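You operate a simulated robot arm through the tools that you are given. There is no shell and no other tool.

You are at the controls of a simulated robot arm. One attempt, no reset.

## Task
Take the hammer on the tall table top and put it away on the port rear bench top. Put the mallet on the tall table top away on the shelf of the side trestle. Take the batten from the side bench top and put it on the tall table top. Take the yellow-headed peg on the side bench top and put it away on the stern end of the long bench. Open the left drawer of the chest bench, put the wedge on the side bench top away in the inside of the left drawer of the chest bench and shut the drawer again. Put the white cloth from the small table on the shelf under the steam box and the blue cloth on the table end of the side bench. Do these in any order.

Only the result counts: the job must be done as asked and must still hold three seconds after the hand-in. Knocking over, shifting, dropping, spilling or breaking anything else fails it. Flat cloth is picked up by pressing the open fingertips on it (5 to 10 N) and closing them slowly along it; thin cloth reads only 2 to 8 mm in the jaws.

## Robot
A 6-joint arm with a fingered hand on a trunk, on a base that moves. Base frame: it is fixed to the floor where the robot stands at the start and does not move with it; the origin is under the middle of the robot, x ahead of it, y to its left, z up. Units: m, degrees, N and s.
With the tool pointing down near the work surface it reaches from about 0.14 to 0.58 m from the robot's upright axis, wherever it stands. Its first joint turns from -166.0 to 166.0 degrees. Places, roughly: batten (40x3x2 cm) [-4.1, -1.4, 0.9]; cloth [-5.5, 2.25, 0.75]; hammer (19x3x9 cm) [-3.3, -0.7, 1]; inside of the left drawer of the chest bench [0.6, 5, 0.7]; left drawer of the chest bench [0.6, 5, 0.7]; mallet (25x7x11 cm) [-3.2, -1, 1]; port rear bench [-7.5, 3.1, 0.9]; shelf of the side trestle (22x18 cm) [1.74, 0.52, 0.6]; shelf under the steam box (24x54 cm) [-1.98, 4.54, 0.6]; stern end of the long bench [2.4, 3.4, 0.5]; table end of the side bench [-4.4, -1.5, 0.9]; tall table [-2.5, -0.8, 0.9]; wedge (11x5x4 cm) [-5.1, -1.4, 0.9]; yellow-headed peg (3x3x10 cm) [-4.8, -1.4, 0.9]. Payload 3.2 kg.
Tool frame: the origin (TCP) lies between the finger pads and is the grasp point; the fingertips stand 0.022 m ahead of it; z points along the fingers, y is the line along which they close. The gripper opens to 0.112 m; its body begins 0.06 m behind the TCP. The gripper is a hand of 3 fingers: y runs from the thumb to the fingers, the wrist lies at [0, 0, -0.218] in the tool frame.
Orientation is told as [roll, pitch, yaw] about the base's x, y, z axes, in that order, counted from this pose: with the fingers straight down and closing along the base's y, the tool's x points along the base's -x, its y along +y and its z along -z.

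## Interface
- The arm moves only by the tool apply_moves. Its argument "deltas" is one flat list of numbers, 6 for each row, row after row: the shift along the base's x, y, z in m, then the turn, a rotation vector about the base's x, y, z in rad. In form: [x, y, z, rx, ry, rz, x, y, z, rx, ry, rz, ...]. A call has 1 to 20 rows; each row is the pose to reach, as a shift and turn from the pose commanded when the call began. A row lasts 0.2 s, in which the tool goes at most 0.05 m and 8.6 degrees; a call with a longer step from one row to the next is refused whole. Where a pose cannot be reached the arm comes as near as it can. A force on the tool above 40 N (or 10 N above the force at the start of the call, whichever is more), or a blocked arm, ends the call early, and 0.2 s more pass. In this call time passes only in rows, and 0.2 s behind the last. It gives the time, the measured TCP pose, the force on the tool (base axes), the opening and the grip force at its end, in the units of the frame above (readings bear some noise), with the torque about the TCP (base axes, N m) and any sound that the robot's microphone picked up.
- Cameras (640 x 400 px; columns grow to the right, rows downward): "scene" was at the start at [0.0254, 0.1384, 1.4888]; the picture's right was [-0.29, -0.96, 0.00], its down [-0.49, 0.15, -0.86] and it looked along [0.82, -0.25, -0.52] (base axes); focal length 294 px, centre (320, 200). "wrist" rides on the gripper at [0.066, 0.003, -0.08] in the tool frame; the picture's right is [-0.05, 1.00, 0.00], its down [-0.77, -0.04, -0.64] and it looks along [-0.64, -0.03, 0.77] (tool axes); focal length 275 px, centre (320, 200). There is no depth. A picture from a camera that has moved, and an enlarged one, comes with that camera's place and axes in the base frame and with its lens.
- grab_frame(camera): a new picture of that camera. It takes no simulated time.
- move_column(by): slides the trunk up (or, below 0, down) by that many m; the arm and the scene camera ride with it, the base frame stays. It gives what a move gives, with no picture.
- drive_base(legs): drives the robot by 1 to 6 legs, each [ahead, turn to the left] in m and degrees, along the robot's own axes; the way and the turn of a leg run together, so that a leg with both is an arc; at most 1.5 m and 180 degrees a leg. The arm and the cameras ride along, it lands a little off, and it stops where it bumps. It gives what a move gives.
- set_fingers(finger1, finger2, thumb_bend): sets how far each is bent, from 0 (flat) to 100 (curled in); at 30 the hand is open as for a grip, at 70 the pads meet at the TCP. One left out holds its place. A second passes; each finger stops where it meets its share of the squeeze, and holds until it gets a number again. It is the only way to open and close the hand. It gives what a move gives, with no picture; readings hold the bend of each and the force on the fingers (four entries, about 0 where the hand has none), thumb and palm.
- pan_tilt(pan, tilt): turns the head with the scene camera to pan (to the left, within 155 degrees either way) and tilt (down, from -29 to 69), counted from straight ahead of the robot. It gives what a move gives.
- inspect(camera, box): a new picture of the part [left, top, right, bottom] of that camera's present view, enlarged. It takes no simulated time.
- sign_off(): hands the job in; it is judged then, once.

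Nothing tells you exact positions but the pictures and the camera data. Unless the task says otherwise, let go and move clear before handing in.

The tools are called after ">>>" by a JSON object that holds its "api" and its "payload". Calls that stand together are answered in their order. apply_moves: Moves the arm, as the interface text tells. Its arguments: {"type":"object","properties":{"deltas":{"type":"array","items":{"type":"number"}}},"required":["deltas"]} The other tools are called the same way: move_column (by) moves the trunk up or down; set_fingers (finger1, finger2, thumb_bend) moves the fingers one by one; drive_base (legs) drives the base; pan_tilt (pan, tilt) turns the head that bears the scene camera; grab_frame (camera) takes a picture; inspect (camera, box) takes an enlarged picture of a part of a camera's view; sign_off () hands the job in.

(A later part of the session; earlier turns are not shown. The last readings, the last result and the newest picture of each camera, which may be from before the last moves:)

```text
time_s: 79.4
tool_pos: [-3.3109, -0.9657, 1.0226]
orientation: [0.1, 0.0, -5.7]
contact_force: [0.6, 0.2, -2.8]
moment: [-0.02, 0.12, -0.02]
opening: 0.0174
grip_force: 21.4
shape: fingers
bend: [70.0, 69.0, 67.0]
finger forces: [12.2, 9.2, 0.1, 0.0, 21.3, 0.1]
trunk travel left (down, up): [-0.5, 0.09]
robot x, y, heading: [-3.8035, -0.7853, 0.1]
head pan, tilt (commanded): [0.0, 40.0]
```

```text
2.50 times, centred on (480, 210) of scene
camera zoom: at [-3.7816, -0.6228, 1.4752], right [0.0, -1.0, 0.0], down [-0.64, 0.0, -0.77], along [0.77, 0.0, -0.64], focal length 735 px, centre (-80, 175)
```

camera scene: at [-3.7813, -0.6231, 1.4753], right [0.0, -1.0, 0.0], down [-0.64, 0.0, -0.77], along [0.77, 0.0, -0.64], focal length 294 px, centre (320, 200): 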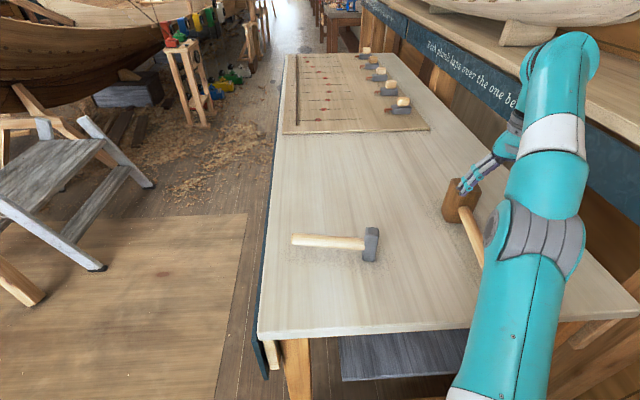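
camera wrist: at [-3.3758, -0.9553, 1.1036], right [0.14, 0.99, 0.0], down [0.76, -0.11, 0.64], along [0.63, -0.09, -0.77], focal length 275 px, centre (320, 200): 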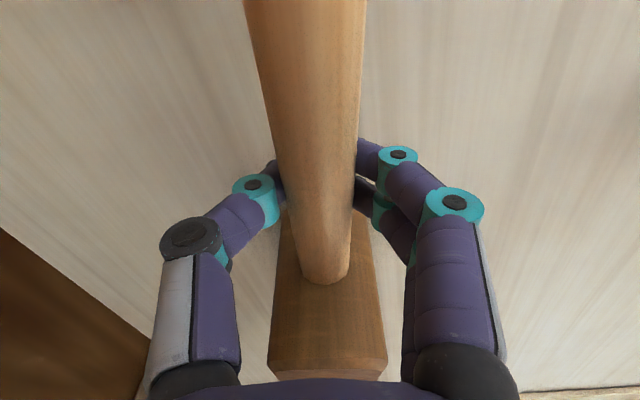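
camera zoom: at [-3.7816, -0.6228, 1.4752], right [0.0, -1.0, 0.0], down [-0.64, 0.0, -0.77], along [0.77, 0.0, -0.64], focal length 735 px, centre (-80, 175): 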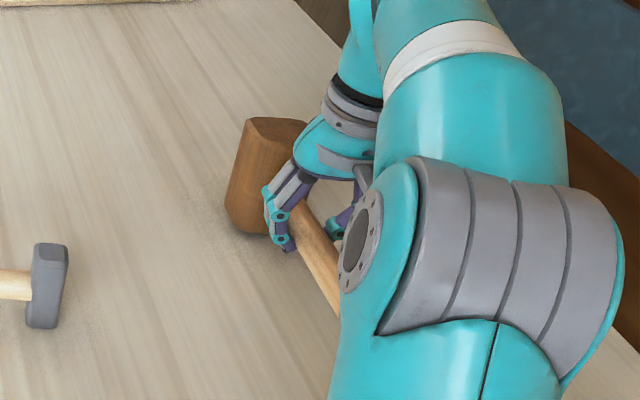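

The head droops a bit because the grip is too far out along the handle. I'll set it back down, regrip closer to the head and squeeze harder.

>>> {"api": "apply_moves", "payload": {"deltas": [0, 0, -0.01, 0, 0, 0, 0, 0, -0.02, 0, 0, 0]}}

>>> {"api": "set_fingers", "payload": {"finger1": 58, "finger2": 58, "thumb_bend": 58}}

>>> {"api": "set_fingers", "payload": {"finger1": 45, "finger2": 45, "thumb_bend": 45}}

>>> {"api": "apply_moves", "payload": {"deltas": [0.015, -0.002, 0, 0, 0, 0, 0.03, -0.003, 0, 0, 0, 0]}}

>>> {"api": "grab_frame", "payload": {"camera": "wrist"}}

```text
time_s: 80.0
tool_pos: [-3.3114, -0.9651, 1.0022]
orientation: [0.0, 0.0, -5.7]
contact_force: [-0.7, 0.6, -1.3]
moment: [0.02, -0.01, -0.02]
opening: 0.0179
grip_force: 21.6
shape: fingers
bend: [70.0, 69.0, 67.0]
finger forces: [10.9, 10.7, 0.0, 0.0, 21.7, 0.0]
trunk travel left (down, up): [-0.5, 0.09]
robot x, y, heading: [-3.8033, -0.7857, 0.1]
head pan, tilt (commanded): [0.0, 40.0]
```

```text
time_s: 81.0
tool_pos: [-3.3115, -0.9654, 1.0022]
orientation: [0.0, 0.0, -5.7]
contact_force: [-0.5, -0.6, 0.0]
moment: [-0.01, 0.01, 0.01]
opening: 0.0347
grip_force: 0.0
shape: fingers
bend: [57.0, 57.0, 57.0]
finger forces: [0.0, 0.0, 0.0, 0.0, 0.1, 0.0]
trunk travel left (down, up): [-0.5, 0.09]
robot x, y, heading: [-3.8069, -0.7896, 0.3]
head pan, tilt (commanded): [0.0, 40.0]
```

```text
time_s: 82.0
tool_pos: [-3.311, -0.9643, 1.0027]
orientation: [-0.1, 0.0, -5.6]
contact_force: [-0.7, -0.2, 0.6]
moment: [-0.02, 0.0, 0.0]
opening: 0.0687
grip_force: 0.0
shape: fingers
bend: [45.0, 45.0, 45.0]
finger forces: [0.1, 0.0, 0.1, 0.0, 0.1, 0.0]
trunk travel left (down, up): [-0.5, 0.09]
robot x, y, heading: [-3.8093, -0.7844, 0.0]
head pan, tilt (commanded): [0.0, 40.0]
```

```text
time_s: 82.6
tool_pos: [-3.2805, -0.9676, 1.0033]
orientation: [0.0, -0.1, -5.5]
contact_force: [-0.1, -1.0, -0.3]
moment: [0.0, 0.01, 0.0]
opening: 0.0692
grip_force: 0.0
shape: fingers
bend: [45.0, 45.0, 45.0]
finger forces: [0.0, 0.1, 0.0, 0.0, 0.1, 0.0]
trunk travel left (down, up): [-0.5, 0.09]
robot x, y, heading: [-3.8077, -0.7901, -0.2]
head pan, tilt (commanded): [0.0, 40.0]
```

```text
taken
camera wrist: at [-3.3455, -0.9577, 1.0837], right [0.14, 0.99, 0.0], down [0.76, -0.11, 0.64], along [0.63, -0.09, -0.77], focal length 275 px, centre (320, 200)
```

wrist: 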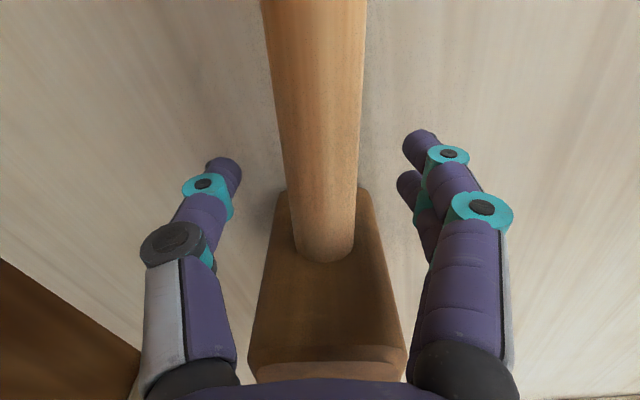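

The farther finger just clears the head's face, so this is as close as I can grip. Closing in steps to a firmer squeeze.

>>> {"api": "set_fingers", "payload": {"finger1": 64, "finger2": 64, "thumb_bend": 64}}

>>> {"api": "set_fingers", "payload": {"finger1": 74, "finger2": 74, "thumb_bend": 74}}

>>> {"api": "set_fingers", "payload": {"finger1": 86, "finger2": 86, "thumb_bend": 86}}

>>> {"api": "set_fingers", "payload": {"finger1": 98, "finger2": 98, "thumb_bend": 98}}

>>> {"api": "grab_frame", "payload": {"camera": "wrist"}}

```text
time_s: 83.6
tool_pos: [-3.2806, -0.9676, 1.004]
orientation: [0.0, 0.0, -5.6]
contact_force: [0.5, 0.6, 0.4]
moment: [0.01, 0.02, -0.01]
opening: 0.0212
grip_force: 1.8
shape: fingers
bend: [62.0, 62.0, 63.0]
finger forces: [1.1, 1.0, 0.1, 0.0, 1.4, 0.0]
trunk travel left (down, up): [-0.5, 0.09]
robot x, y, heading: [-3.8047, -0.7858, 0.2]
head pan, tilt (commanded): [0.0, 40.0]
```

```text
time_s: 84.6
tool_pos: [-3.2797, -0.9677, 1.0026]
orientation: [0.0, 0.0, -5.8]
contact_force: [0.3, -0.1, -0.3]
moment: [-0.02, 0.02, -0.05]
opening: 0.0183
grip_force: 13.1
shape: fingers
bend: [69.0, 69.0, 66.0]
finger forces: [6.7, 6.6, 0.0, 0.1, 13.5, 0.0]
trunk travel left (down, up): [-0.5, 0.09]
robot x, y, heading: [-3.8029, -0.786, -0.0]
head pan, tilt (commanded): [0.0, 40.0]
```

```text
time_s: 85.6
tool_pos: [-3.2803, -0.9674, 1.0026]
orientation: [0.0, 0.0, -5.6]
contact_force: [0.3, -0.1, 0.5]
moment: [0.02, -0.02, 0.02]
opening: 0.0178
grip_force: 23.5
shape: fingers
bend: [70.0, 70.0, 68.0]
finger forces: [12.0, 11.6, 0.1, 0.0, 23.8, 0.1]
trunk travel left (down, up): [-0.5, 0.09]
robot x, y, heading: [-3.8055, -0.7892, 0.0]
head pan, tilt (commanded): [0.0, 40.0]
```

```text
time_s: 86.6
tool_pos: [-3.2809, -0.9676, 1.0027]
orientation: [0.0, 0.0, -5.7]
contact_force: [-1.0, 1.0, -1.2]
moment: [0.1, 0.01, 0.07]
opening: 0.0175
grip_force: 24.2
shape: fingers
bend: [70.0, 70.0, 68.0]
finger forces: [12.3, 12.6, 0.0, 0.1, 24.3, 0.0]
trunk travel left (down, up): [-0.5, 0.09]
robot x, y, heading: [-3.8081, -0.79, 0.1]
head pan, tilt (commanded): [0.0, 40.0]
```

```text
taken
camera wrist: at [-3.3458, -0.9576, 1.0837], right [0.14, 0.99, 0.0], down [0.76, -0.11, 0.64], along [0.63, -0.09, -0.77], focal length 275 px, centre (320, 200)
```

wrist: 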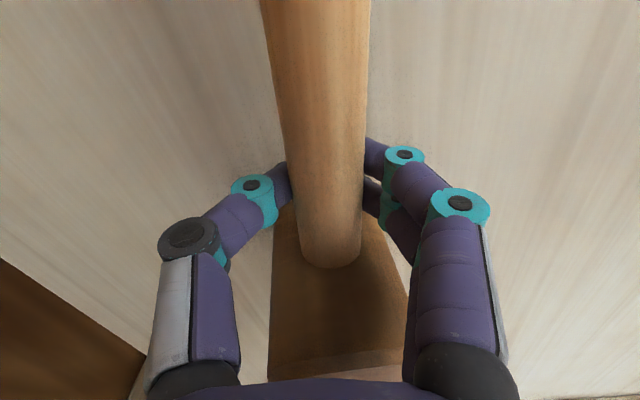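

The squeeze tops out at about 24 N. Test lift of 3 cm.

>>> {"api": "apply_moves", "payload": {"deltas": [0, 0, 0.01, 0, 0, 0, 0, 0, 0.02, 0, 0, 0, 0, 0, 0.03, 0, 0, 0, 0, 0, 0.04, 0, 0, 0]}}

>>> {"api": "grab_frame", "payload": {"camera": "wrist"}}

>>> {"api": "inspect", "payload": {"camera": "scene", "box": [400, 130, 560, 290]}}

```text
time_s: 87.6
tool_pos: [-3.2819, -0.9679, 1.0426]
orientation: [0.1, 0.1, -5.7]
contact_force: [0.2, 0.5, -4.3]
moment: [0.02, 0.18, 0.03]
opening: 0.0172
grip_force: 24.1
shape: fingers
bend: [70.0, 68.0, 69.0]
finger forces: [12.8, 11.7, 0.0, 0.1, 23.6, 0.0]
trunk travel left (down, up): [-0.5, 0.09]
robot x, y, heading: [-3.8074, -0.7902, -0.0]
head pan, tilt (commanded): [0.0, 40.0]
```

```text
taken
camera wrist: at [-3.3459, -0.9578, 1.1237], right [0.14, 0.99, 0.0], down [0.76, -0.11, 0.64], along [0.63, -0.09, -0.77], focal length 275 px, centre (320, 200)
```

wrist: 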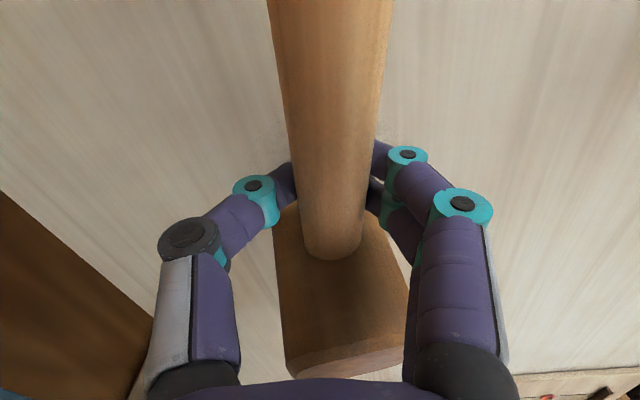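

```text
2.50 times, centred on (480, 210) of scene
camera zoom: at [-3.7815, -0.6228, 1.4753], right [0.0, -1.0, 0.0], down [-0.64, 0.0, -0.77], along [0.77, 0.0, -0.64], focal length 735 px, centre (-80, 175)
```

zoom: 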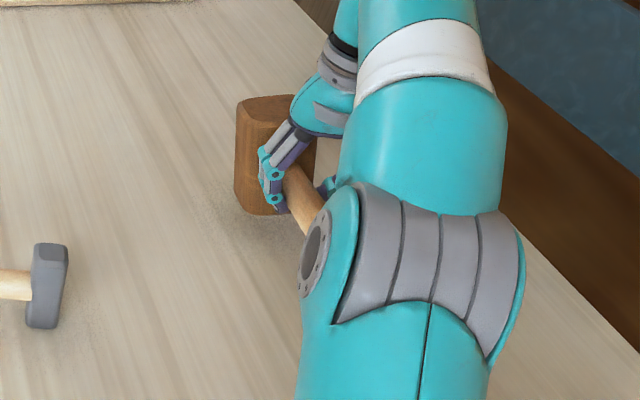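

The mallet is up (about 4.3 N) with only slight droop. I'll raise it clear and tuck the arm in before driving.

>>> {"api": "apply_moves", "payload": {"deltas": [0, 0, 0.03, 0, 0, 0, 0, 0, 0.06, 0, 0, 0, 0, 0, 0.09, 0, 0, 0, 0, 0, 0.11, 0, 0, 0, -0.03, 0.025, 0.11, 0, 0, 0, -0.06, 0.05, 0.11, 0, 0, 0, -0.09, 0.075, 0.11, 0, 0, 0, -0.12, 0.1, 0.11, 0, 0, 0, -0.15, 0.125, 0.11, 0, 0, 0]}}

>>> {"api": "grab_frame", "payload": {"camera": "wrist"}}

>>> {"api": "grab_frame", "payload": {"camera": "scene"}}

```text
time_s: 89.6
tool_pos: [-3.4327, -0.8431, 1.152]
orientation: [0.0, -0.1, -5.7]
contact_force: [-0.5, 0.4, -3.6]
moment: [-0.02, 0.12, -0.01]
opening: 0.0095
grip_force: 21.4
shape: fingers
bend: [71.0, 66.0, 74.0]
finger forces: [8.4, 13.7, 0.0, 0.1, 22.0, 0.0]
out of reach, approached as far as the arm can: row 1, 2, 3, 4, 5
trunk travel left (down, up): [-0.5, 0.09]
robot x, y, heading: [-3.8059, -0.7903, 0.3]
head pan, tilt (commanded): [0.0, 40.0]
```

```text
taken
camera wrist: at [-3.4983, -0.8329, 1.233], right [0.14, 0.99, 0.0], down [0.76, -0.11, 0.64], along [0.63, -0.09, -0.77], focal length 275 px, centre (320, 200)
```

wrist: 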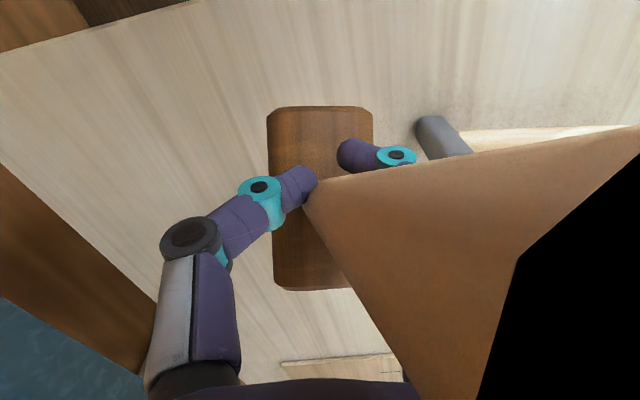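

```text
taken
camera scene: at [-3.7826, -0.6224, 1.4752], right [0.0, -1.0, 0.0], down [-0.64, 0.0, -0.77], along [0.77, 0.0, -0.64], focal length 294 px, centre (320, 200)
```

scene: 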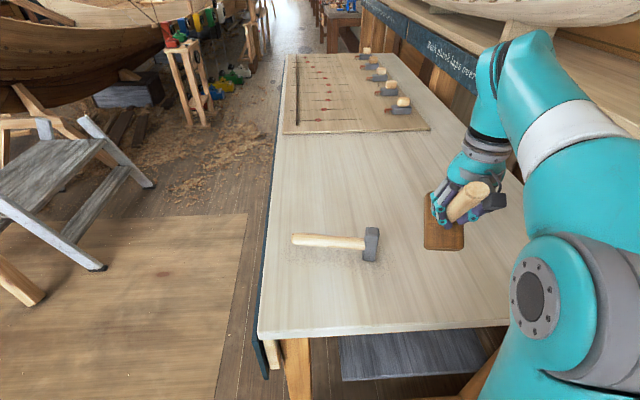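

The mallet swung in the grip during the move and now hangs head-down with the handle pointing up and leaning toward me. I'll zoom in to judge its exact attitude before going on.

>>> {"api": "inspect", "payload": {"camera": "scene", "box": [380, 120, 540, 260]}}

```text
2.86 times, centred on (460, 190) of scene
camera zoom: at [-3.7826, -0.6224, 1.4752], right [0.0, -1.0, 0.0], down [-0.64, 0.0, -0.77], along [0.77, 0.0, -0.64], focal length 840 px, centre (-80, 229)
```

zoom: 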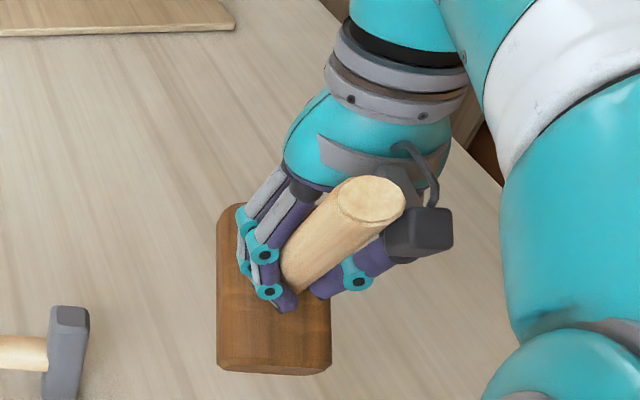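

The handle leans about 36 degrees toward me. I'll tilt the hand so that the handle stands vertical, set the head flat on the table, and regrip from above so it hangs straight for transport.

>>> {"api": "apply_moves", "payload": {"deltas": [0, 0, 0, 0.033, 0.071, 0, 0, 0, 0, 0.066, 0.142, 0, 0, 0, 0, 0.1, 0.213, 0, 0, 0, 0, 0.133, 0.285, 0, 0, 0, 0, 0.166, 0.356, 0, 0, 0, 0, 0.2, 0.427, 0, 0, 0, 0, 0.233, 0.5, 0, 0, 0, 0, 0.265, 0.57, 0]}}

>>> {"api": "inspect", "payload": {"camera": "scene", "box": [360, 80, 560, 260]}}

>>> {"api": "grab_frame", "payload": {"camera": "wrist"}}

```text
time_s: 91.4
tool_pos: [-3.4622, -0.8403, 1.0965]
orientation: [13.5, 33.7, -1.4]
contact_force: [0.7, -0.5, -3.9]
moment: [-0.02, 0.02, 0.03]
opening: 0.009
grip_force: 21.8
shape: fingers
bend: [71.0, 66.0, 74.0]
finger forces: [8.1, 13.2, 0.0, 0.1, 22.3, 0.1]
out of reach, approached as far as the arm can: row 5, 6, 7, 8
trunk travel left (down, up): [-0.5, 0.09]
robot x, y, heading: [-3.8058, -0.7841, 0.2]
head pan, tilt (commanded): [0.0, 40.0]
```

```text
2.22 times, centred on (460, 170) of scene
camera zoom: at [-3.7815, -0.6228, 1.4753], right [0.0, -1.0, 0.0], down [-0.64, 0.0, -0.77], along [0.77, 0.0, -0.64], focal length 653 px, centre (9, 267)
```

zoom: 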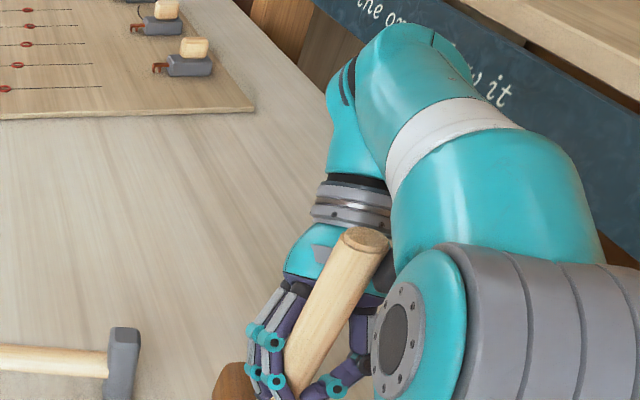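

```text
taken
camera wrist: at [-3.473, -0.8558, 1.2002], right [0.19, 0.97, 0.17], down [0.97, -0.21, 0.08], along [0.11, 0.15, -0.98], focal length 275 px, centre (320, 200)
```

wrist: 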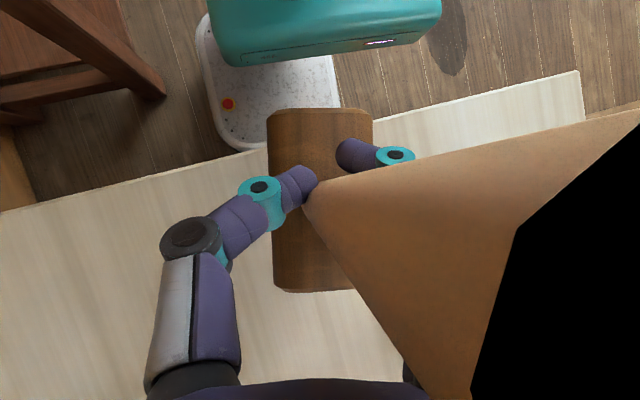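

The torque is now almost zero, so the head hangs directly beneath the grip, about 3 cm inside the table edge. I'll nudge the arm to see how commands respond from this limit pose, then lower.

>>> {"api": "apply_moves", "payload": {"deltas": [0.0, 0, -0.01, 0, 0, 0]}}

```text
time_s: 91.8
tool_pos: [-3.4625, -0.8403, 1.087]
orientation: [13.5, 33.7, -1.6]
contact_force: [0.3, 1.0, -3.4]
moment: [-0.07, 0.04, -0.05]
opening: 0.009
grip_force: 22.1
shape: fingers
bend: [71.0, 66.0, 74.0]
finger forces: [8.2, 13.2, 0.0, 0.0, 22.0, 0.0]
trunk travel left (down, up): [-0.5, 0.09]
robot x, y, heading: [-3.8057, -0.7864, 0.3]
head pan, tilt (commanded): [0.0, 40.0]
```

Commands are relative to the reached pose, good. I'll move slightly inward over the table and lower gently.

>>> {"api": "apply_moves", "payload": {"deltas": [0.01, 0, -0.005, 0, 0, 0, 0.02, 0, -0.012, 0, 0, 0, 0.025, 0, -0.02, 0, 0, 0]}}

>>> {"api": "inspect", "payload": {"camera": "scene", "box": [360, 80, 560, 260]}}

>>> {"api": "grab_frame", "payload": {"camera": "wrist"}}

```text
time_s: 92.6
tool_pos: [-3.4377, -0.8401, 1.0673]
orientation: [13.6, 33.7, -1.5]
contact_force: [0.3, 0.3, -3.8]
moment: [-0.01, 0.02, -0.03]
opening: 0.0088
grip_force: 21.3
shape: fingers
bend: [71.0, 66.0, 74.0]
finger forces: [8.4, 13.2, 0.0, 0.0, 22.1, 0.0]
trunk travel left (down, up): [-0.5, 0.09]
robot x, y, heading: [-3.8039, -0.788, 0.2]
head pan, tilt (commanded): [0.0, 40.0]
```

```text
2.22 times, centred on (460, 170) of scene
camera zoom: at [-3.7816, -0.6227, 1.4753], right [0.0, -1.0, 0.0], down [-0.64, 0.0, -0.77], along [0.77, 0.0, -0.64], focal length 653 px, centre (9, 267)
```

zoom: 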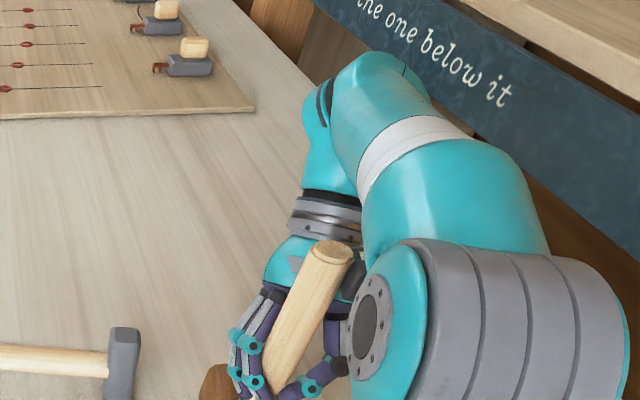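

```text
taken
camera wrist: at [-3.4485, -0.8546, 1.1705], right [0.19, 0.97, 0.17], down [0.97, -0.21, 0.08], along [0.11, 0.15, -0.98], focal length 275 px, centre (320, 200)
```

wrist: 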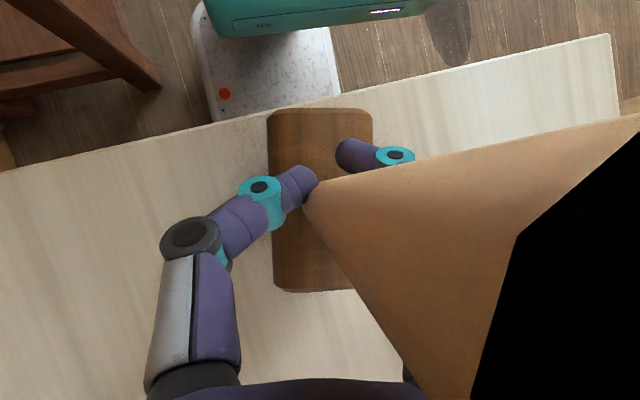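

The head is fully over the table now. I'll lower in small steps until the weight comes off.

>>> {"api": "apply_moves", "payload": {"deltas": [0.005, 0, -0.005, 0, 0, 0, 0.01, 0, -0.01, 0, 0, 0, 0.01, 0, -0.014, 0, 0, 0]}}

>>> {"api": "apply_moves", "payload": {"deltas": [0, 0, -0.004, 0, 0, 0]}}

>>> {"api": "apply_moves", "payload": {"deltas": [0, 0, -0.003, 0, 0, 0]}}

```text
time_s: 93.4
tool_pos: [-3.4278, -0.8404, 1.0541]
orientation: [13.5, 33.7, -1.5]
contact_force: [0.5, 0.1, -2.8]
moment: [-0.03, 0.01, 0.03]
opening: 0.0089
grip_force: 22.2
shape: fingers
bend: [71.0, 66.0, 74.0]
finger forces: [8.3, 13.3, 0.0, 0.0, 21.9, 0.0]
trunk travel left (down, up): [-0.5, 0.09]
robot x, y, heading: [-3.8069, -0.7918, 0.1]
head pan, tilt (commanded): [0.0, 40.0]
```

```text
time_s: 93.8
tool_pos: [-3.4276, -0.8393, 1.0513]
orientation: [13.5, 33.5, -1.6]
contact_force: [6.2, 1.9, 17.6]
moment: [-0.04, 0.34, -0.04]
opening: 0.0082
grip_force: 29.7
shape: fingers
bend: [72.0, 67.0, 75.0]
finger forces: [18.1, 14.0, 0.1, 0.1, 26.1, 0.0]
trunk travel left (down, up): [-0.5, 0.09]
robot x, y, heading: [-3.8065, -0.7862, 0.3]
head pan, tilt (commanded): [0.0, 40.0]
```

```text
time_s: 94.3
tool_pos: [-3.4271, -0.8387, 1.0483]
orientation: [13.6, 33.4, -1.7]
contact_force: [7.7, 0.1, 27.9]
moment: [-0.27, 0.7, 0.01]
opening: 0.0084
grip_force: 36.3
shape: fingers
bend: [73.0, 68.0, 77.0]
finger forces: [28.7, 13.2, 0.0, 0.0, 30.4, 0.0]
trunk travel left (down, up): [-0.5, 0.09]
robot x, y, heading: [-3.8055, -0.7858, -0.1]
head pan, tilt (commanded): [0.0, 40.0]
stopped in row 1: the force on the tool passed its limit at 41 N (the readings are from after the stop); the commanded pose is now the measured one
```

It's firmly on the table. I'll ease the pressure off, then open gradually.

>>> {"api": "apply_moves", "payload": {"deltas": [0, 0, 0.004, 0, 0, 0]}}

>>> {"api": "inspect", "payload": {"camera": "scene", "box": [360, 80, 560, 260]}}

>>> {"api": "grab_frame", "payload": {"camera": "wrist"}}

```text
time_s: 94.8
tool_pos: [-3.4266, -0.8395, 1.0513]
orientation: [13.5, 33.6, -1.5]
contact_force: [1.1, -0.9, 3.5]
moment: [-0.18, 0.29, 0.03]
opening: 0.0082
grip_force: 28.0
shape: fingers
bend: [72.0, 68.0, 76.0]
finger forces: [17.8, 12.4, 0.1, 0.1, 26.2, 0.1]
trunk travel left (down, up): [-0.5, 0.09]
robot x, y, heading: [-3.8084, -0.7863, 0.2]
head pan, tilt (commanded): [0.0, 40.0]
```

```text
2.22 times, centred on (460, 170) of scene
camera zoom: at [-3.7819, -0.6228, 1.4748], right [0.0, -1.0, 0.0], down [-0.64, 0.0, -0.77], along [0.77, 0.0, -0.64], focal length 653 px, centre (9, 267)
```

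zoom: 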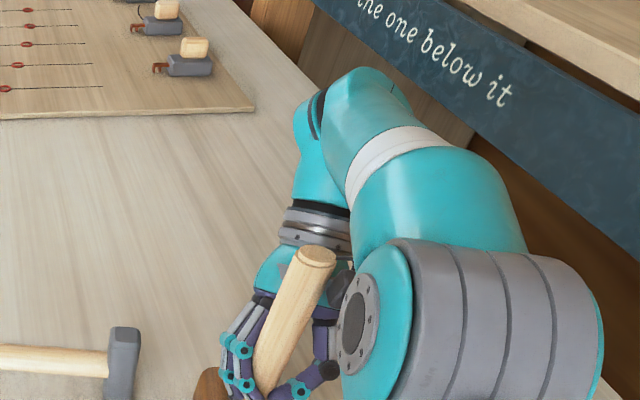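

```text
taken
camera wrist: at [-3.4386, -0.8545, 1.1535], right [0.2, 0.97, 0.17], down [0.97, -0.21, 0.08], along [0.11, 0.15, -0.98], focal length 275 px, centre (320, 200)
```

wrist: 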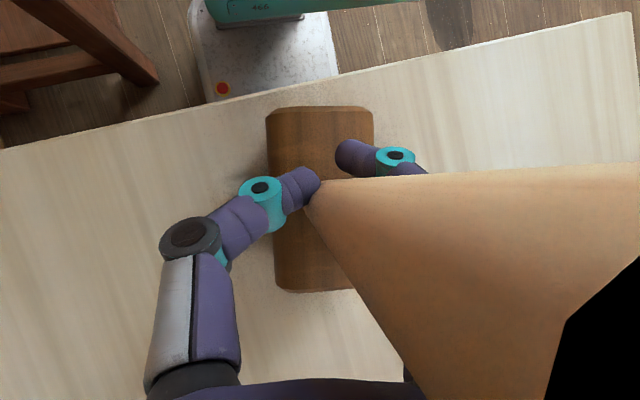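

The head sits nearly flat on the table. Releasing step by step.

>>> {"api": "set_fingers", "payload": {"finger1": 66, "finger2": 66, "thumb_bend": 66}}

>>> {"api": "set_fingers", "payload": {"finger1": 58, "finger2": 58, "thumb_bend": 58}}

>>> {"api": "set_fingers", "payload": {"finger1": 40, "finger2": 40, "thumb_bend": 40}}

>>> {"api": "inspect", "payload": {"camera": "scene", "box": [360, 80, 560, 260]}}

>>> {"api": "grab_frame", "payload": {"camera": "wrist"}}

```text
time_s: 95.8
tool_pos: [-3.4272, -0.8393, 1.0507]
orientation: [13.6, 33.6, -1.7]
contact_force: [0.2, -0.5, -1.6]
moment: [-0.04, 0.02, 0.03]
opening: 0.0141
grip_force: 2.4
shape: fingers
bend: [66.0, 62.0, 65.0]
finger forces: [0.6, 2.2, 0.0, 0.0, 2.1, 0.0]
trunk travel left (down, up): [-0.5, 0.09]
robot x, y, heading: [-3.8064, -0.7871, 0.3]
head pan, tilt (commanded): [0.0, 40.0]
```

```text
time_s: 96.8
tool_pos: [-3.4281, -0.8393, 1.0511]
orientation: [13.5, 33.6, -1.7]
contact_force: [0.4, -0.5, -0.1]
moment: [0.01, 0.0, 0.02]
opening: 0.0349
grip_force: 0.2
shape: fingers
bend: [57.0, 57.0, 57.0]
finger forces: [0.0, 0.0, 0.1, 0.1, 0.0, 0.0]
trunk travel left (down, up): [-0.5, 0.09]
robot x, y, heading: [-3.8067, -0.789, 0.1]
head pan, tilt (commanded): [0.0, 40.0]
```

```text
time_s: 97.8
tool_pos: [-3.4279, -0.8378, 1.0521]
orientation: [13.5, 33.5, -1.6]
contact_force: [0.9, 0.5, 0.0]
moment: [-0.02, 0.0, 0.03]
opening: 0.0831
grip_force: 0.1
shape: fingers
bend: [40.0, 40.0, 40.0]
finger forces: [0.1, 0.1, 0.0, 0.1, 0.0, 0.0]
trunk travel left (down, up): [-0.5, 0.09]
robot x, y, heading: [-3.8058, -0.7845, 0.0]
head pan, tilt (commanded): [0.0, 40.0]
```

```text
2.22 times, centred on (460, 170) of scene
camera zoom: at [-3.7818, -0.6227, 1.4753], right [0.0, -1.0, 0.0], down [-0.64, 0.0, -0.77], along [0.77, 0.0, -0.64], focal length 653 px, centre (9, 267)
```

zoom: 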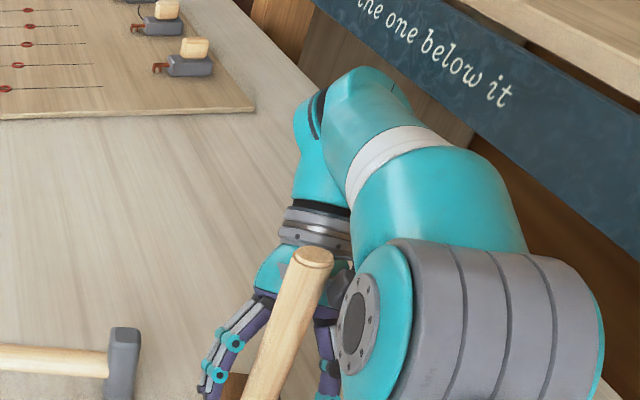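

```text
taken
camera wrist: at [-3.4386, -0.8542, 1.1544], right [0.2, 0.97, 0.17], down [0.97, -0.21, 0.08], along [0.12, 0.15, -0.98], focal length 275 px, centre (320, 200)
```

wrist: 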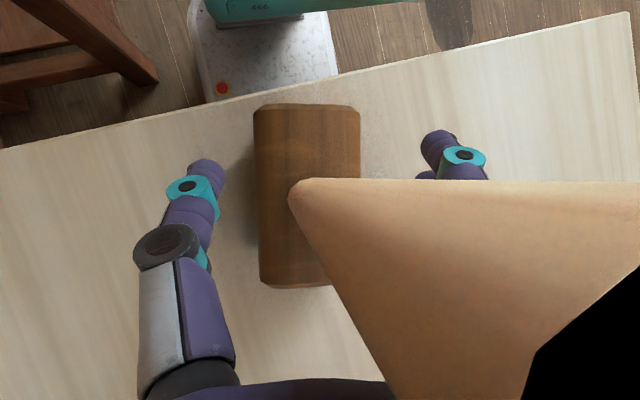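

The mallet now stands on its head with the handle upright. Raising the trunk slides the hand straight up along the handle with no arm motion.

>>> {"api": "set_fingers", "payload": {"finger1": 30, "finger2": 30, "thumb_bend": 30}}

>>> {"api": "move_column", "payload": {"by": 0.09}}

>>> {"api": "grab_frame", "payload": {"camera": "wrist"}}

>>> {"api": "grab_frame", "payload": {"camera": "scene"}}

```text
time_s: 98.8
tool_pos: [-3.4269, -0.8396, 1.051]
orientation: [13.7, 33.4, -1.6]
contact_force: [-0.1, -0.5, -0.8]
moment: [-0.03, -0.01, -0.03]
opening: 0.111
grip_force: 0.1
shape: fingers
bend: [30.0, 30.0, 30.0]
finger forces: [0.0, 0.0, 0.1, 0.0, 0.1, 0.1]
trunk travel left (down, up): [-0.5, 0.09]
robot x, y, heading: [-3.8075, -0.7903, -0.2]
head pan, tilt (commanded): [0.0, 40.0]
```

```text
time_s: 100.0
tool_pos: [-3.4284, -0.8392, 1.1425]
orientation: [13.7, 33.5, -1.6]
contact_force: [0.2, 0.0, 0.8]
moment: [0.0, -0.01, -0.03]
opening: 0.1113
grip_force: 0.0
shape: fingers
bend: [30.0, 30.0, 30.0]
finger forces: [0.0, 0.0, 0.0, 0.0, 0.0, 0.0]
trunk travel left (down, up): [-0.59, 0.0]
robot x, y, heading: [-3.8055, -0.7858, 0.3]
head pan, tilt (commanded): [0.0, 40.0]
```

```text
taken
camera wrist: at [-3.4385, -0.8542, 1.2443], right [0.2, 0.97, 0.17], down [0.97, -0.21, 0.08], along [0.12, 0.15, -0.98], focal length 275 px, centre (320, 200)
```

wrist: 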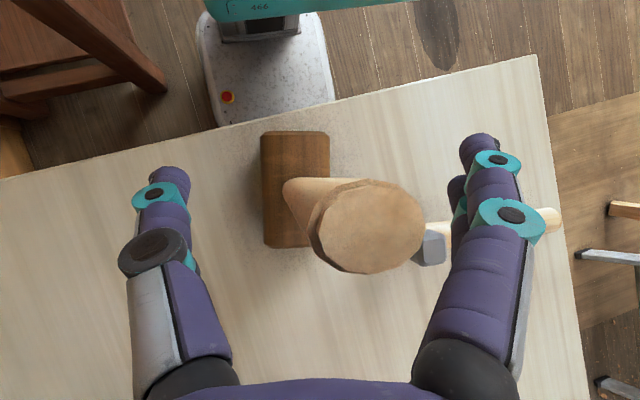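

```text
taken
camera scene: at [-3.7817, -0.6226, 1.5652], right [0.0, -1.0, 0.0], down [-0.64, 0.0, -0.77], along [0.77, 0.0, -0.64], focal length 294 px, centre (320, 200)
```

scene: 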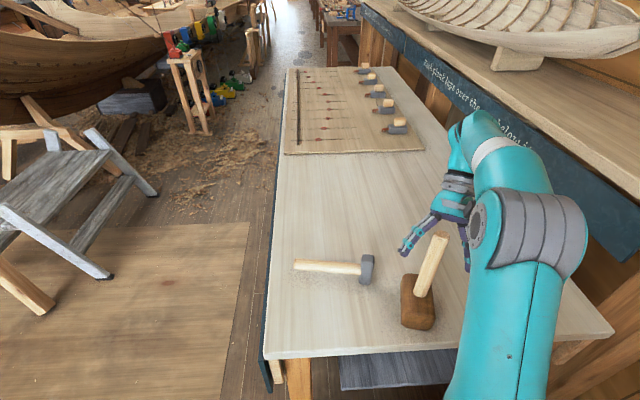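

The mallet stands firmly with the handle vertical at about (-3.428, -0.833), top at z about 1.185. I'll straighten the hand while rising above it, then check alignment.

>>> {"api": "apply_moves", "payload": {"deltas": [0, 0.001, 0.01, -0.033, -0.071, 0, 0, 0.002, 0.02, -0.066, -0.142, 0, 0, 0.003, 0.03, -0.1, -0.213, 0, 0, 0.004, 0.042, -0.133, -0.285, 0, 0, 0.005, 0.054, -0.166, -0.356, 0, 0, 0.006, 0.066, -0.2, -0.427, 0, 0, 0.006, 0.078, -0.233, -0.5, 0, 0, 0.006, 0.09, -0.265, -0.57, 0]}}

>>> {"api": "grab_frame", "payload": {"camera": "wrist"}}

>>> {"api": "inspect", "payload": {"camera": "scene", "box": [340, 120, 540, 360]}}

```text
time_s: 101.8
tool_pos: [-3.4284, -0.8333, 1.2309]
orientation: [0.1, -0.3, -5.8]
contact_force: [-0.6, -0.4, 0.1]
moment: [0.0, 0.02, 0.0]
opening: 0.1115
grip_force: 0.1
shape: fingers
bend: [30.0, 30.0, 30.0]
finger forces: [0.0, 0.1, 0.0, 0.1, 0.0, 0.0]
trunk travel left (down, up): [-0.59, 0.0]
robot x, y, heading: [-3.8076, -0.7898, -0.0]
head pan, tilt (commanded): [0.0, 40.0]
```

```text
taken
camera wrist: at [-3.4927, -0.823, 1.3123], right [0.14, 0.99, 0.0], down [0.76, -0.11, 0.64], along [0.63, -0.09, -0.77], focal length 275 px, centre (320, 200)
```

wrist: 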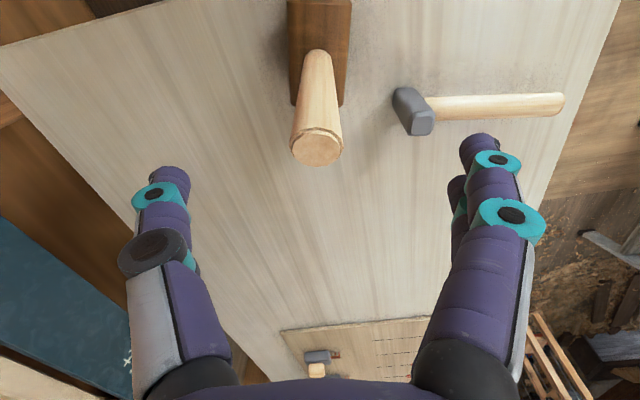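

```text
1.67 times, centred on (440, 240) of scene
camera zoom: at [-3.7823, -0.6225, 1.5652], right [0.0, -1.0, 0.0], down [-0.64, 0.0, -0.77], along [0.77, 0.0, -0.64], focal length 490 px, centre (120, 133)
```

zoom: 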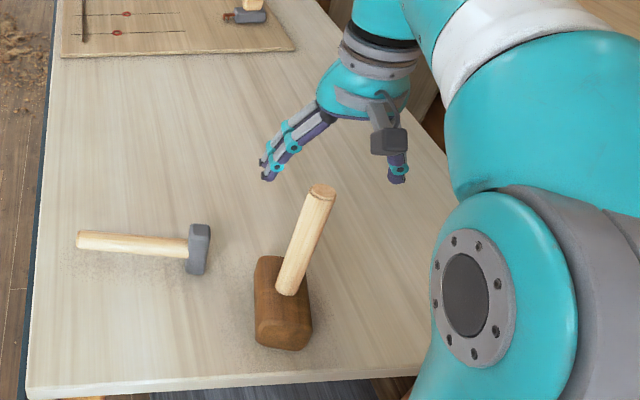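

The handle end sits right beneath the hand at about (-3.424, -0.835). I'll lower over it and grip near the flared top.

>>> {"api": "apply_moves", "payload": {"deltas": [0.004, -0.002, -0.02, 0, 0, 0, 0.004, -0.002, -0.05, 0, 0, 0, 0.004, -0.002, -0.08, 0, 0, 0]}}

>>> {"api": "set_fingers", "payload": {"finger1": 58, "finger2": 58, "thumb_bend": 58}}

>>> {"api": "grab_frame", "payload": {"camera": "wrist"}}

>>> {"api": "inspect", "payload": {"camera": "scene", "box": [340, 120, 540, 360]}}

```text
time_s: 102.6
tool_pos: [-3.4246, -0.8353, 1.1512]
orientation: [0.1, -0.2, -5.8]
contact_force: [0.3, 0.8, 0.8]
moment: [-0.01, 0.02, -0.06]
opening: 0.1113
grip_force: 0.1
shape: fingers
bend: [30.0, 30.0, 30.0]
finger forces: [0.0, 0.1, 0.1, 0.0, 0.0, 0.0]
trunk travel left (down, up): [-0.59, 0.0]
robot x, y, heading: [-3.8029, -0.7888, 0.0]
head pan, tilt (commanded): [0.0, 40.0]
```

```text
time_s: 103.6
tool_pos: [-3.4247, -0.8341, 1.1513]
orientation: [0.2, -0.2, -5.7]
contact_force: [0.0, 0.2, 0.3]
moment: [0.01, -0.01, 0.01]
opening: 0.0361
grip_force: 0.2
shape: fingers
bend: [57.0, 57.0, 57.0]
finger forces: [0.1, 0.0, 0.1, 0.1, 0.1, 0.0]
trunk travel left (down, up): [-0.59, 0.0]
robot x, y, heading: [-3.8068, -0.7886, -0.1]
head pan, tilt (commanded): [0.0, 40.0]
```

```text
taken
camera wrist: at [-3.4892, -0.8251, 1.2323], right [0.15, 0.99, 0.0], down [0.76, -0.11, 0.64], along [0.63, -0.09, -0.77], focal length 275 px, centre (320, 200)
```

wrist: 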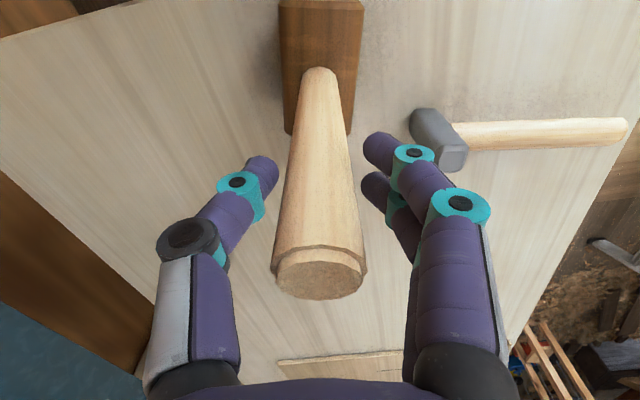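

```text
1.67 times, centred on (440, 240) of scene
camera zoom: at [-3.7819, -0.6226, 1.5653], right [0.0, -1.0, 0.0], down [-0.64, 0.0, -0.77], along [0.77, 0.0, -0.64], focal length 490 px, centre (120, 133)
```

zoom: 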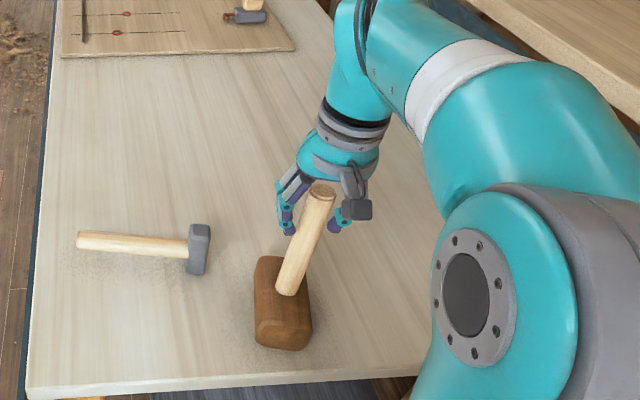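

The handle is well centred between the fingers. Closing in steps.

>>> {"api": "set_fingers", "payload": {"finger1": 64, "finger2": 64, "thumb_bend": 64}}

>>> {"api": "set_fingers", "payload": {"finger1": 74, "finger2": 74, "thumb_bend": 74}}

>>> {"api": "set_fingers", "payload": {"finger1": 88, "finger2": 88, "thumb_bend": 88}}

>>> {"api": "apply_moves", "payload": {"deltas": [0, 0, 0.01, 0, 0, 0, 0, 0, 0.02, 0, 0, 0, 0, 0, 0.03, 0, 0, 0]}}

>>> {"api": "grab_frame", "payload": {"camera": "wrist"}}

>>> {"api": "inspect", "payload": {"camera": "scene", "box": [340, 120, 540, 360]}}

```text
time_s: 104.6
tool_pos: [-3.4235, -0.8343, 1.1515]
orientation: [0.2, -0.3, -5.7]
contact_force: [-1.1, 0.4, 0.0]
moment: [0.01, 0.0, 0.03]
opening: 0.0212
grip_force: 1.4
shape: fingers
bend: [62.0, 63.0, 63.0]
finger forces: [0.8, 0.6, 0.0, 0.0, 1.7, 0.0]
trunk travel left (down, up): [-0.59, 0.0]
robot x, y, heading: [-3.8046, -0.7866, 0.4]
head pan, tilt (commanded): [0.0, 40.0]
```

```text
time_s: 105.6
tool_pos: [-3.4244, -0.835, 1.152]
orientation: [0.1, -0.2, -5.7]
contact_force: [0.6, -0.2, 0.2]
moment: [-0.03, 0.0, 0.01]
opening: 0.0183
grip_force: 12.8
shape: fingers
bend: [69.0, 69.0, 66.0]
finger forces: [6.0, 6.5, 0.0, 0.0, 13.0, 0.1]
trunk travel left (down, up): [-0.59, 0.0]
robot x, y, heading: [-3.805, -0.7853, 0.1]
head pan, tilt (commanded): [0.0, 40.0]
```

```text
time_s: 106.6
tool_pos: [-3.4239, -0.8342, 1.1512]
orientation: [0.1, -0.2, -5.7]
contact_force: [-0.2, 0.1, -3.5]
moment: [0.03, -0.03, 0.02]
opening: 0.0162
grip_force: 23.6
shape: fingers
bend: [70.0, 70.0, 68.0]
finger forces: [11.2, 12.6, 0.0, 0.1, 24.0, 0.0]
trunk travel left (down, up): [-0.59, 0.0]
robot x, y, heading: [-3.8006, -0.7877, 0.1]
head pan, tilt (commanded): [0.0, 40.0]
```

```text
time_s: 107.4
tool_pos: [-3.4234, -0.8337, 1.1823]
orientation: [0.1, -0.1, -5.7]
contact_force: [0.2, 0.6, -3.4]
moment: [0.04, -0.02, 0.04]
opening: 0.0166
grip_force: 23.7
shape: fingers
bend: [70.0, 70.0, 68.0]
finger forces: [11.3, 12.6, 0.0, 0.1, 24.0, 0.1]
trunk travel left (down, up): [-0.59, 0.0]
robot x, y, heading: [-3.8051, -0.7892, 0.2]
head pan, tilt (commanded): [0.0, 40.0]
```

```text
taken
camera wrist: at [-3.4888, -0.8247, 1.2626], right [0.15, 0.99, 0.0], down [0.76, -0.11, 0.64], along [0.63, -0.09, -0.77], focal length 275 px, centre (320, 200)
```

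wrist: 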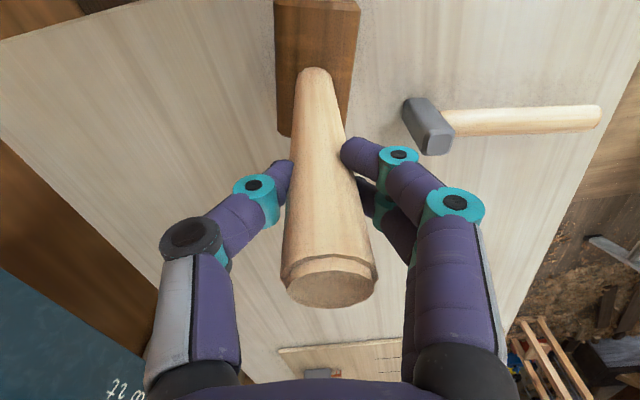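

```text
1.67 times, centred on (440, 240) of scene
camera zoom: at [-3.7816, -0.6227, 1.5652], right [0.0, -1.0, 0.0], down [-0.64, 0.0, -0.77], along [0.77, 0.0, -0.64], focal length 490 px, centre (120, 133)
```

zoom: 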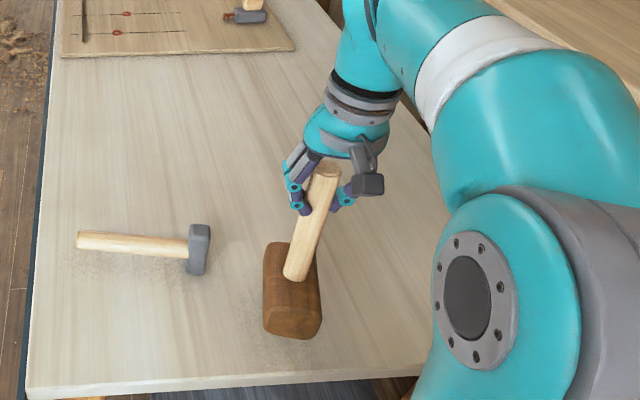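

The mallet hangs straight and secure. I'll raise it well above the table edge, back out and drive down the corridor toward the side trestle.

>>> {"api": "apply_moves", "payload": {"deltas": [0, 0, 0.03, 0, 0, 0, 0, 0, 0.06, 0, 0, 0]}}

>>> {"api": "drive_base", "payload": {"legs": [[-0.12, 0], [0, 90], [0.84, 0], [0, -90]]}}

>>> {"api": "pan_tilt", "payload": {"pan": 0, "tilt": 30}}

>>> {"api": "grab_frame", "payload": {"camera": "scene"}}

```text
time_s: 108.0
tool_pos: [-3.4244, -0.8344, 1.2433]
orientation: [0.1, -0.2, -5.6]
contact_force: [-0.5, 0.5, -3.6]
moment: [0.04, -0.03, -0.02]
opening: 0.0164
grip_force: 24.2
shape: fingers
bend: [70.0, 70.0, 68.0]
finger forces: [11.5, 12.7, 0.0, 0.0, 23.6, 0.1]
trunk travel left (down, up): [-0.59, 0.0]
robot x, y, heading: [-3.8014, -0.783, 0.2]
head pan, tilt (commanded): [0.0, 40.0]
```

```text
time_s: 121.0
tool_pos: [-3.5438, 0.0151, 1.2416]
orientation: [0.1, -0.2, -5.4]
contact_force: [0.1, 0.6, -4.1]
moment: [0.03, 0.0, 0.02]
opening: 0.0159
grip_force: 22.8
shape: fingers
bend: [70.0, 70.0, 68.0]
finger forces: [10.3, 12.9, 0.0, 0.0, 22.7, 0.0]
trunk travel left (down, up): [-0.59, 0.0]
robot x, y, heading: [-3.921, 0.0594, 0.1]
head pan, tilt (commanded): [0.0, 40.0]
```

```text
time_s: 121.7
tool_pos: [-3.5443, 0.0151, 1.2415]
orientation: [0.0, -0.2, -5.5]
contact_force: [-1.0, 0.1, -3.2]
moment: [0.04, -0.01, -0.01]
opening: 0.0163
grip_force: 22.7
shape: fingers
bend: [70.0, 70.0, 68.0]
finger forces: [10.3, 12.8, 0.1, 0.0, 22.8, 0.0]
trunk travel left (down, up): [-0.59, 0.0]
robot x, y, heading: [-3.9241, 0.0583, 0.3]
head pan, tilt (commanded): [0.0, 30.0]
```

```text
taken
camera scene: at [-3.897, 0.2265, 1.5806], right [0.01, -1.0, 0.0], down [-0.5, 0.0, -0.87], along [0.87, 0.0, -0.5], focal length 294 px, centre (320, 200)
```

scene: 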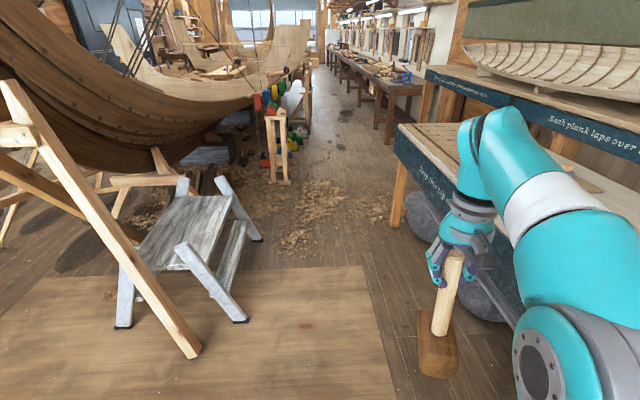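

Corridor ahead is clear. Driving the long stretch toward the trestle.

>>> {"api": "drive_base", "payload": {"legs": [[1.5, 0], [1.5, 0], [1.5, 0]]}}

>>> {"api": "pan_tilt", "payload": {"pan": 25, "tilt": 35}}

>>> {"api": "grab_frame", "payload": {"camera": "scene"}}

```text
time_s: 143.3
tool_pos: [0.9816, 0.0982, 1.2403]
orientation: [0.2, 0.0, -5.4]
contact_force: [-0.6, -0.6, -4.4]
moment: [0.0, -0.03, -0.04]
opening: 0.0161
grip_force: 22.9
shape: fingers
bend: [70.0, 70.0, 68.0]
finger forces: [10.4, 12.8, 0.1, 0.1, 22.7, 0.0]
trunk travel left (down, up): [-0.59, 0.0]
robot x, y, heading: [0.5965, 0.1457, 0.6]
head pan, tilt (commanded): [0.0, 30.0]
```

```text
time_s: 144.2
tool_pos: [0.9811, 0.0994, 1.2413]
orientation: [0.0, -0.2, -5.2]
contact_force: [0.4, 0.0, -4.7]
moment: [0.04, -0.02, -0.01]
opening: 0.0163
grip_force: 22.5
shape: fingers
bend: [70.0, 70.0, 68.0]
finger forces: [10.3, 12.8, 0.0, 0.0, 22.8, 0.0]
trunk travel left (down, up): [-0.59, 0.0]
robot x, y, heading: [0.5998, 0.1427, 0.4]
head pan, tilt (commanded): [25.0, 35.0]
```

```text
taken
camera scene: at [0.6172, 0.3451, 1.5728], right [0.43, -0.9, 0.0], down [-0.52, -0.25, -0.82], along [0.74, 0.35, -0.57], focal length 294 px, centre (320, 200)
```

scene: 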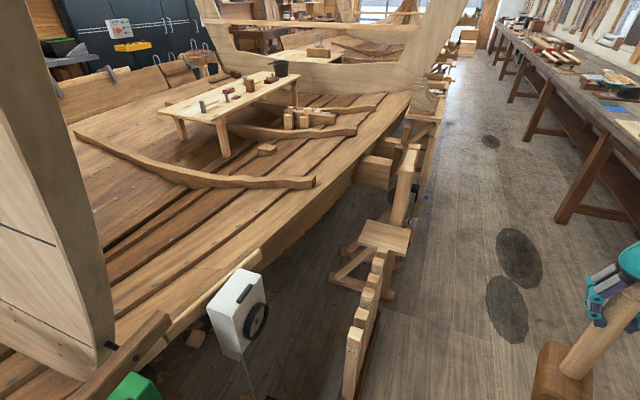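

The small square shelf of the side trestle is at about px (385,238), just past the notched posts. I'll zoom in to measure it.

>>> {"api": "inspect", "payload": {"camera": "scene", "box": [300, 180, 460, 380]}}

>>> {"api": "inspect", "payload": {"camera": "scene", "box": [60, 30, 300, 170]}}

```text
2.00 times, centred on (380, 280) of scene
camera zoom: at [0.6172, 0.3451, 1.5728], right [0.43, -0.9, 0.0], down [-0.52, -0.25, -0.82], along [0.74, 0.35, -0.57], focal length 588 px, centre (200, 40)
```

zoom: 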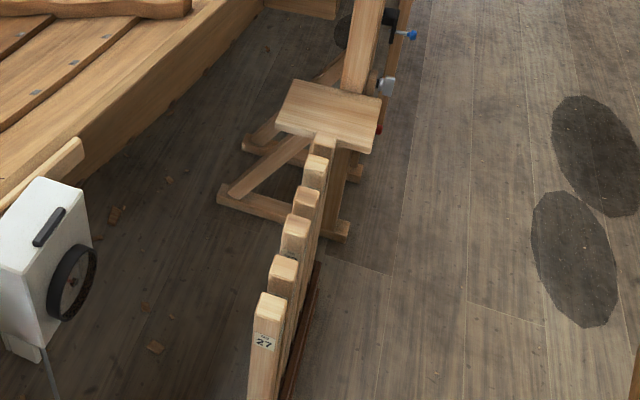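

```text
2.67 times, centred on (180, 100) of scene
camera zoom: at [0.6172, 0.3451, 1.5728], right [0.43, -0.9, 0.0], down [-0.52, -0.25, -0.82], along [0.74, 0.35, -0.57], focal length 784 px, centre (693, 467)
```

zoom: 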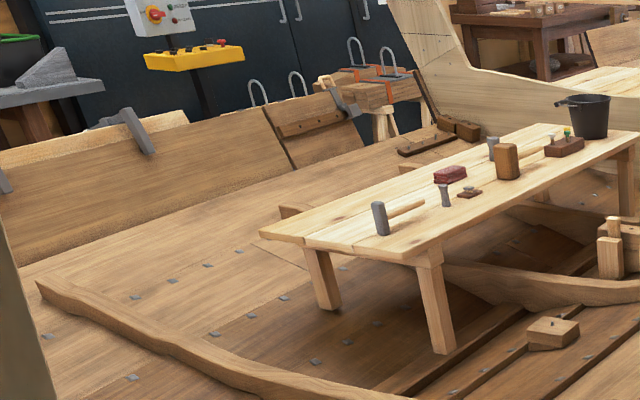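

The shelf spans roughly x 1.65-1.84, y 0.40-0.63, with notched posts on the near side and an upright just beyond. I'll sidestep to y about 0.03 for turning room, drive alongside and face the shelf.

>>> {"api": "drive_base", "payload": {"legs": [[0, -9], [0.75, 0], [0, 8.5], [0.38, 0]]}}

>>> {"api": "pan_tilt", "payload": {"pan": 70, "tilt": 50}}

>>> {"api": "grab_frame", "payload": {"camera": "scene"}}

```text
time_s: 151.6
tool_pos: [2.111, -0.013, 1.242]
orientation: [0.1, 0.0, -5.6]
contact_force: [-0.2, 0.0, -4.0]
moment: [0.05, -0.01, 0.04]
opening: 0.0161
grip_force: 23.4
shape: fingers
bend: [70.0, 70.0, 68.0]
finger forces: [11.0, 12.6, 0.0, 0.0, 23.0, 0.1]
trunk travel left (down, up): [-0.59, 0.0]
robot x, y, heading: [1.7321, 0.0319, 0.4]
head pan, tilt (commanded): [25.0, 35.0]
```

```text
time_s: 152.7
tool_pos: [2.1107, -0.0135, 1.2415]
orientation: [0.1, 0.0, -5.6]
contact_force: [-0.5, 0.9, -3.9]
moment: [0.02, 0.0, -0.01]
opening: 0.016
grip_force: 23.4
shape: fingers
bend: [70.0, 70.0, 68.0]
finger forces: [10.9, 12.7, 0.0, 0.0, 23.1, 0.1]
trunk travel left (down, up): [-0.59, 0.0]
robot x, y, heading: [1.7268, 0.0345, 0.4]
head pan, tilt (commanded): [70.0, 50.0]
```

```text
taken
camera scene: at [1.6939, 0.2706, 1.5511], right [0.94, -0.34, 0.0], down [-0.26, -0.72, -0.64], along [0.22, 0.6, -0.77], focal length 294 px, centre (320, 200)
```

scene: 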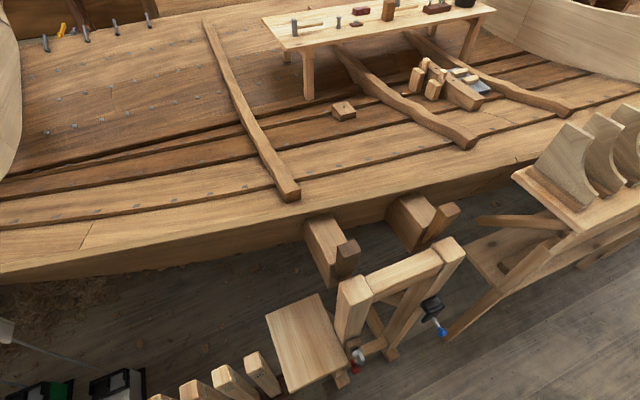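

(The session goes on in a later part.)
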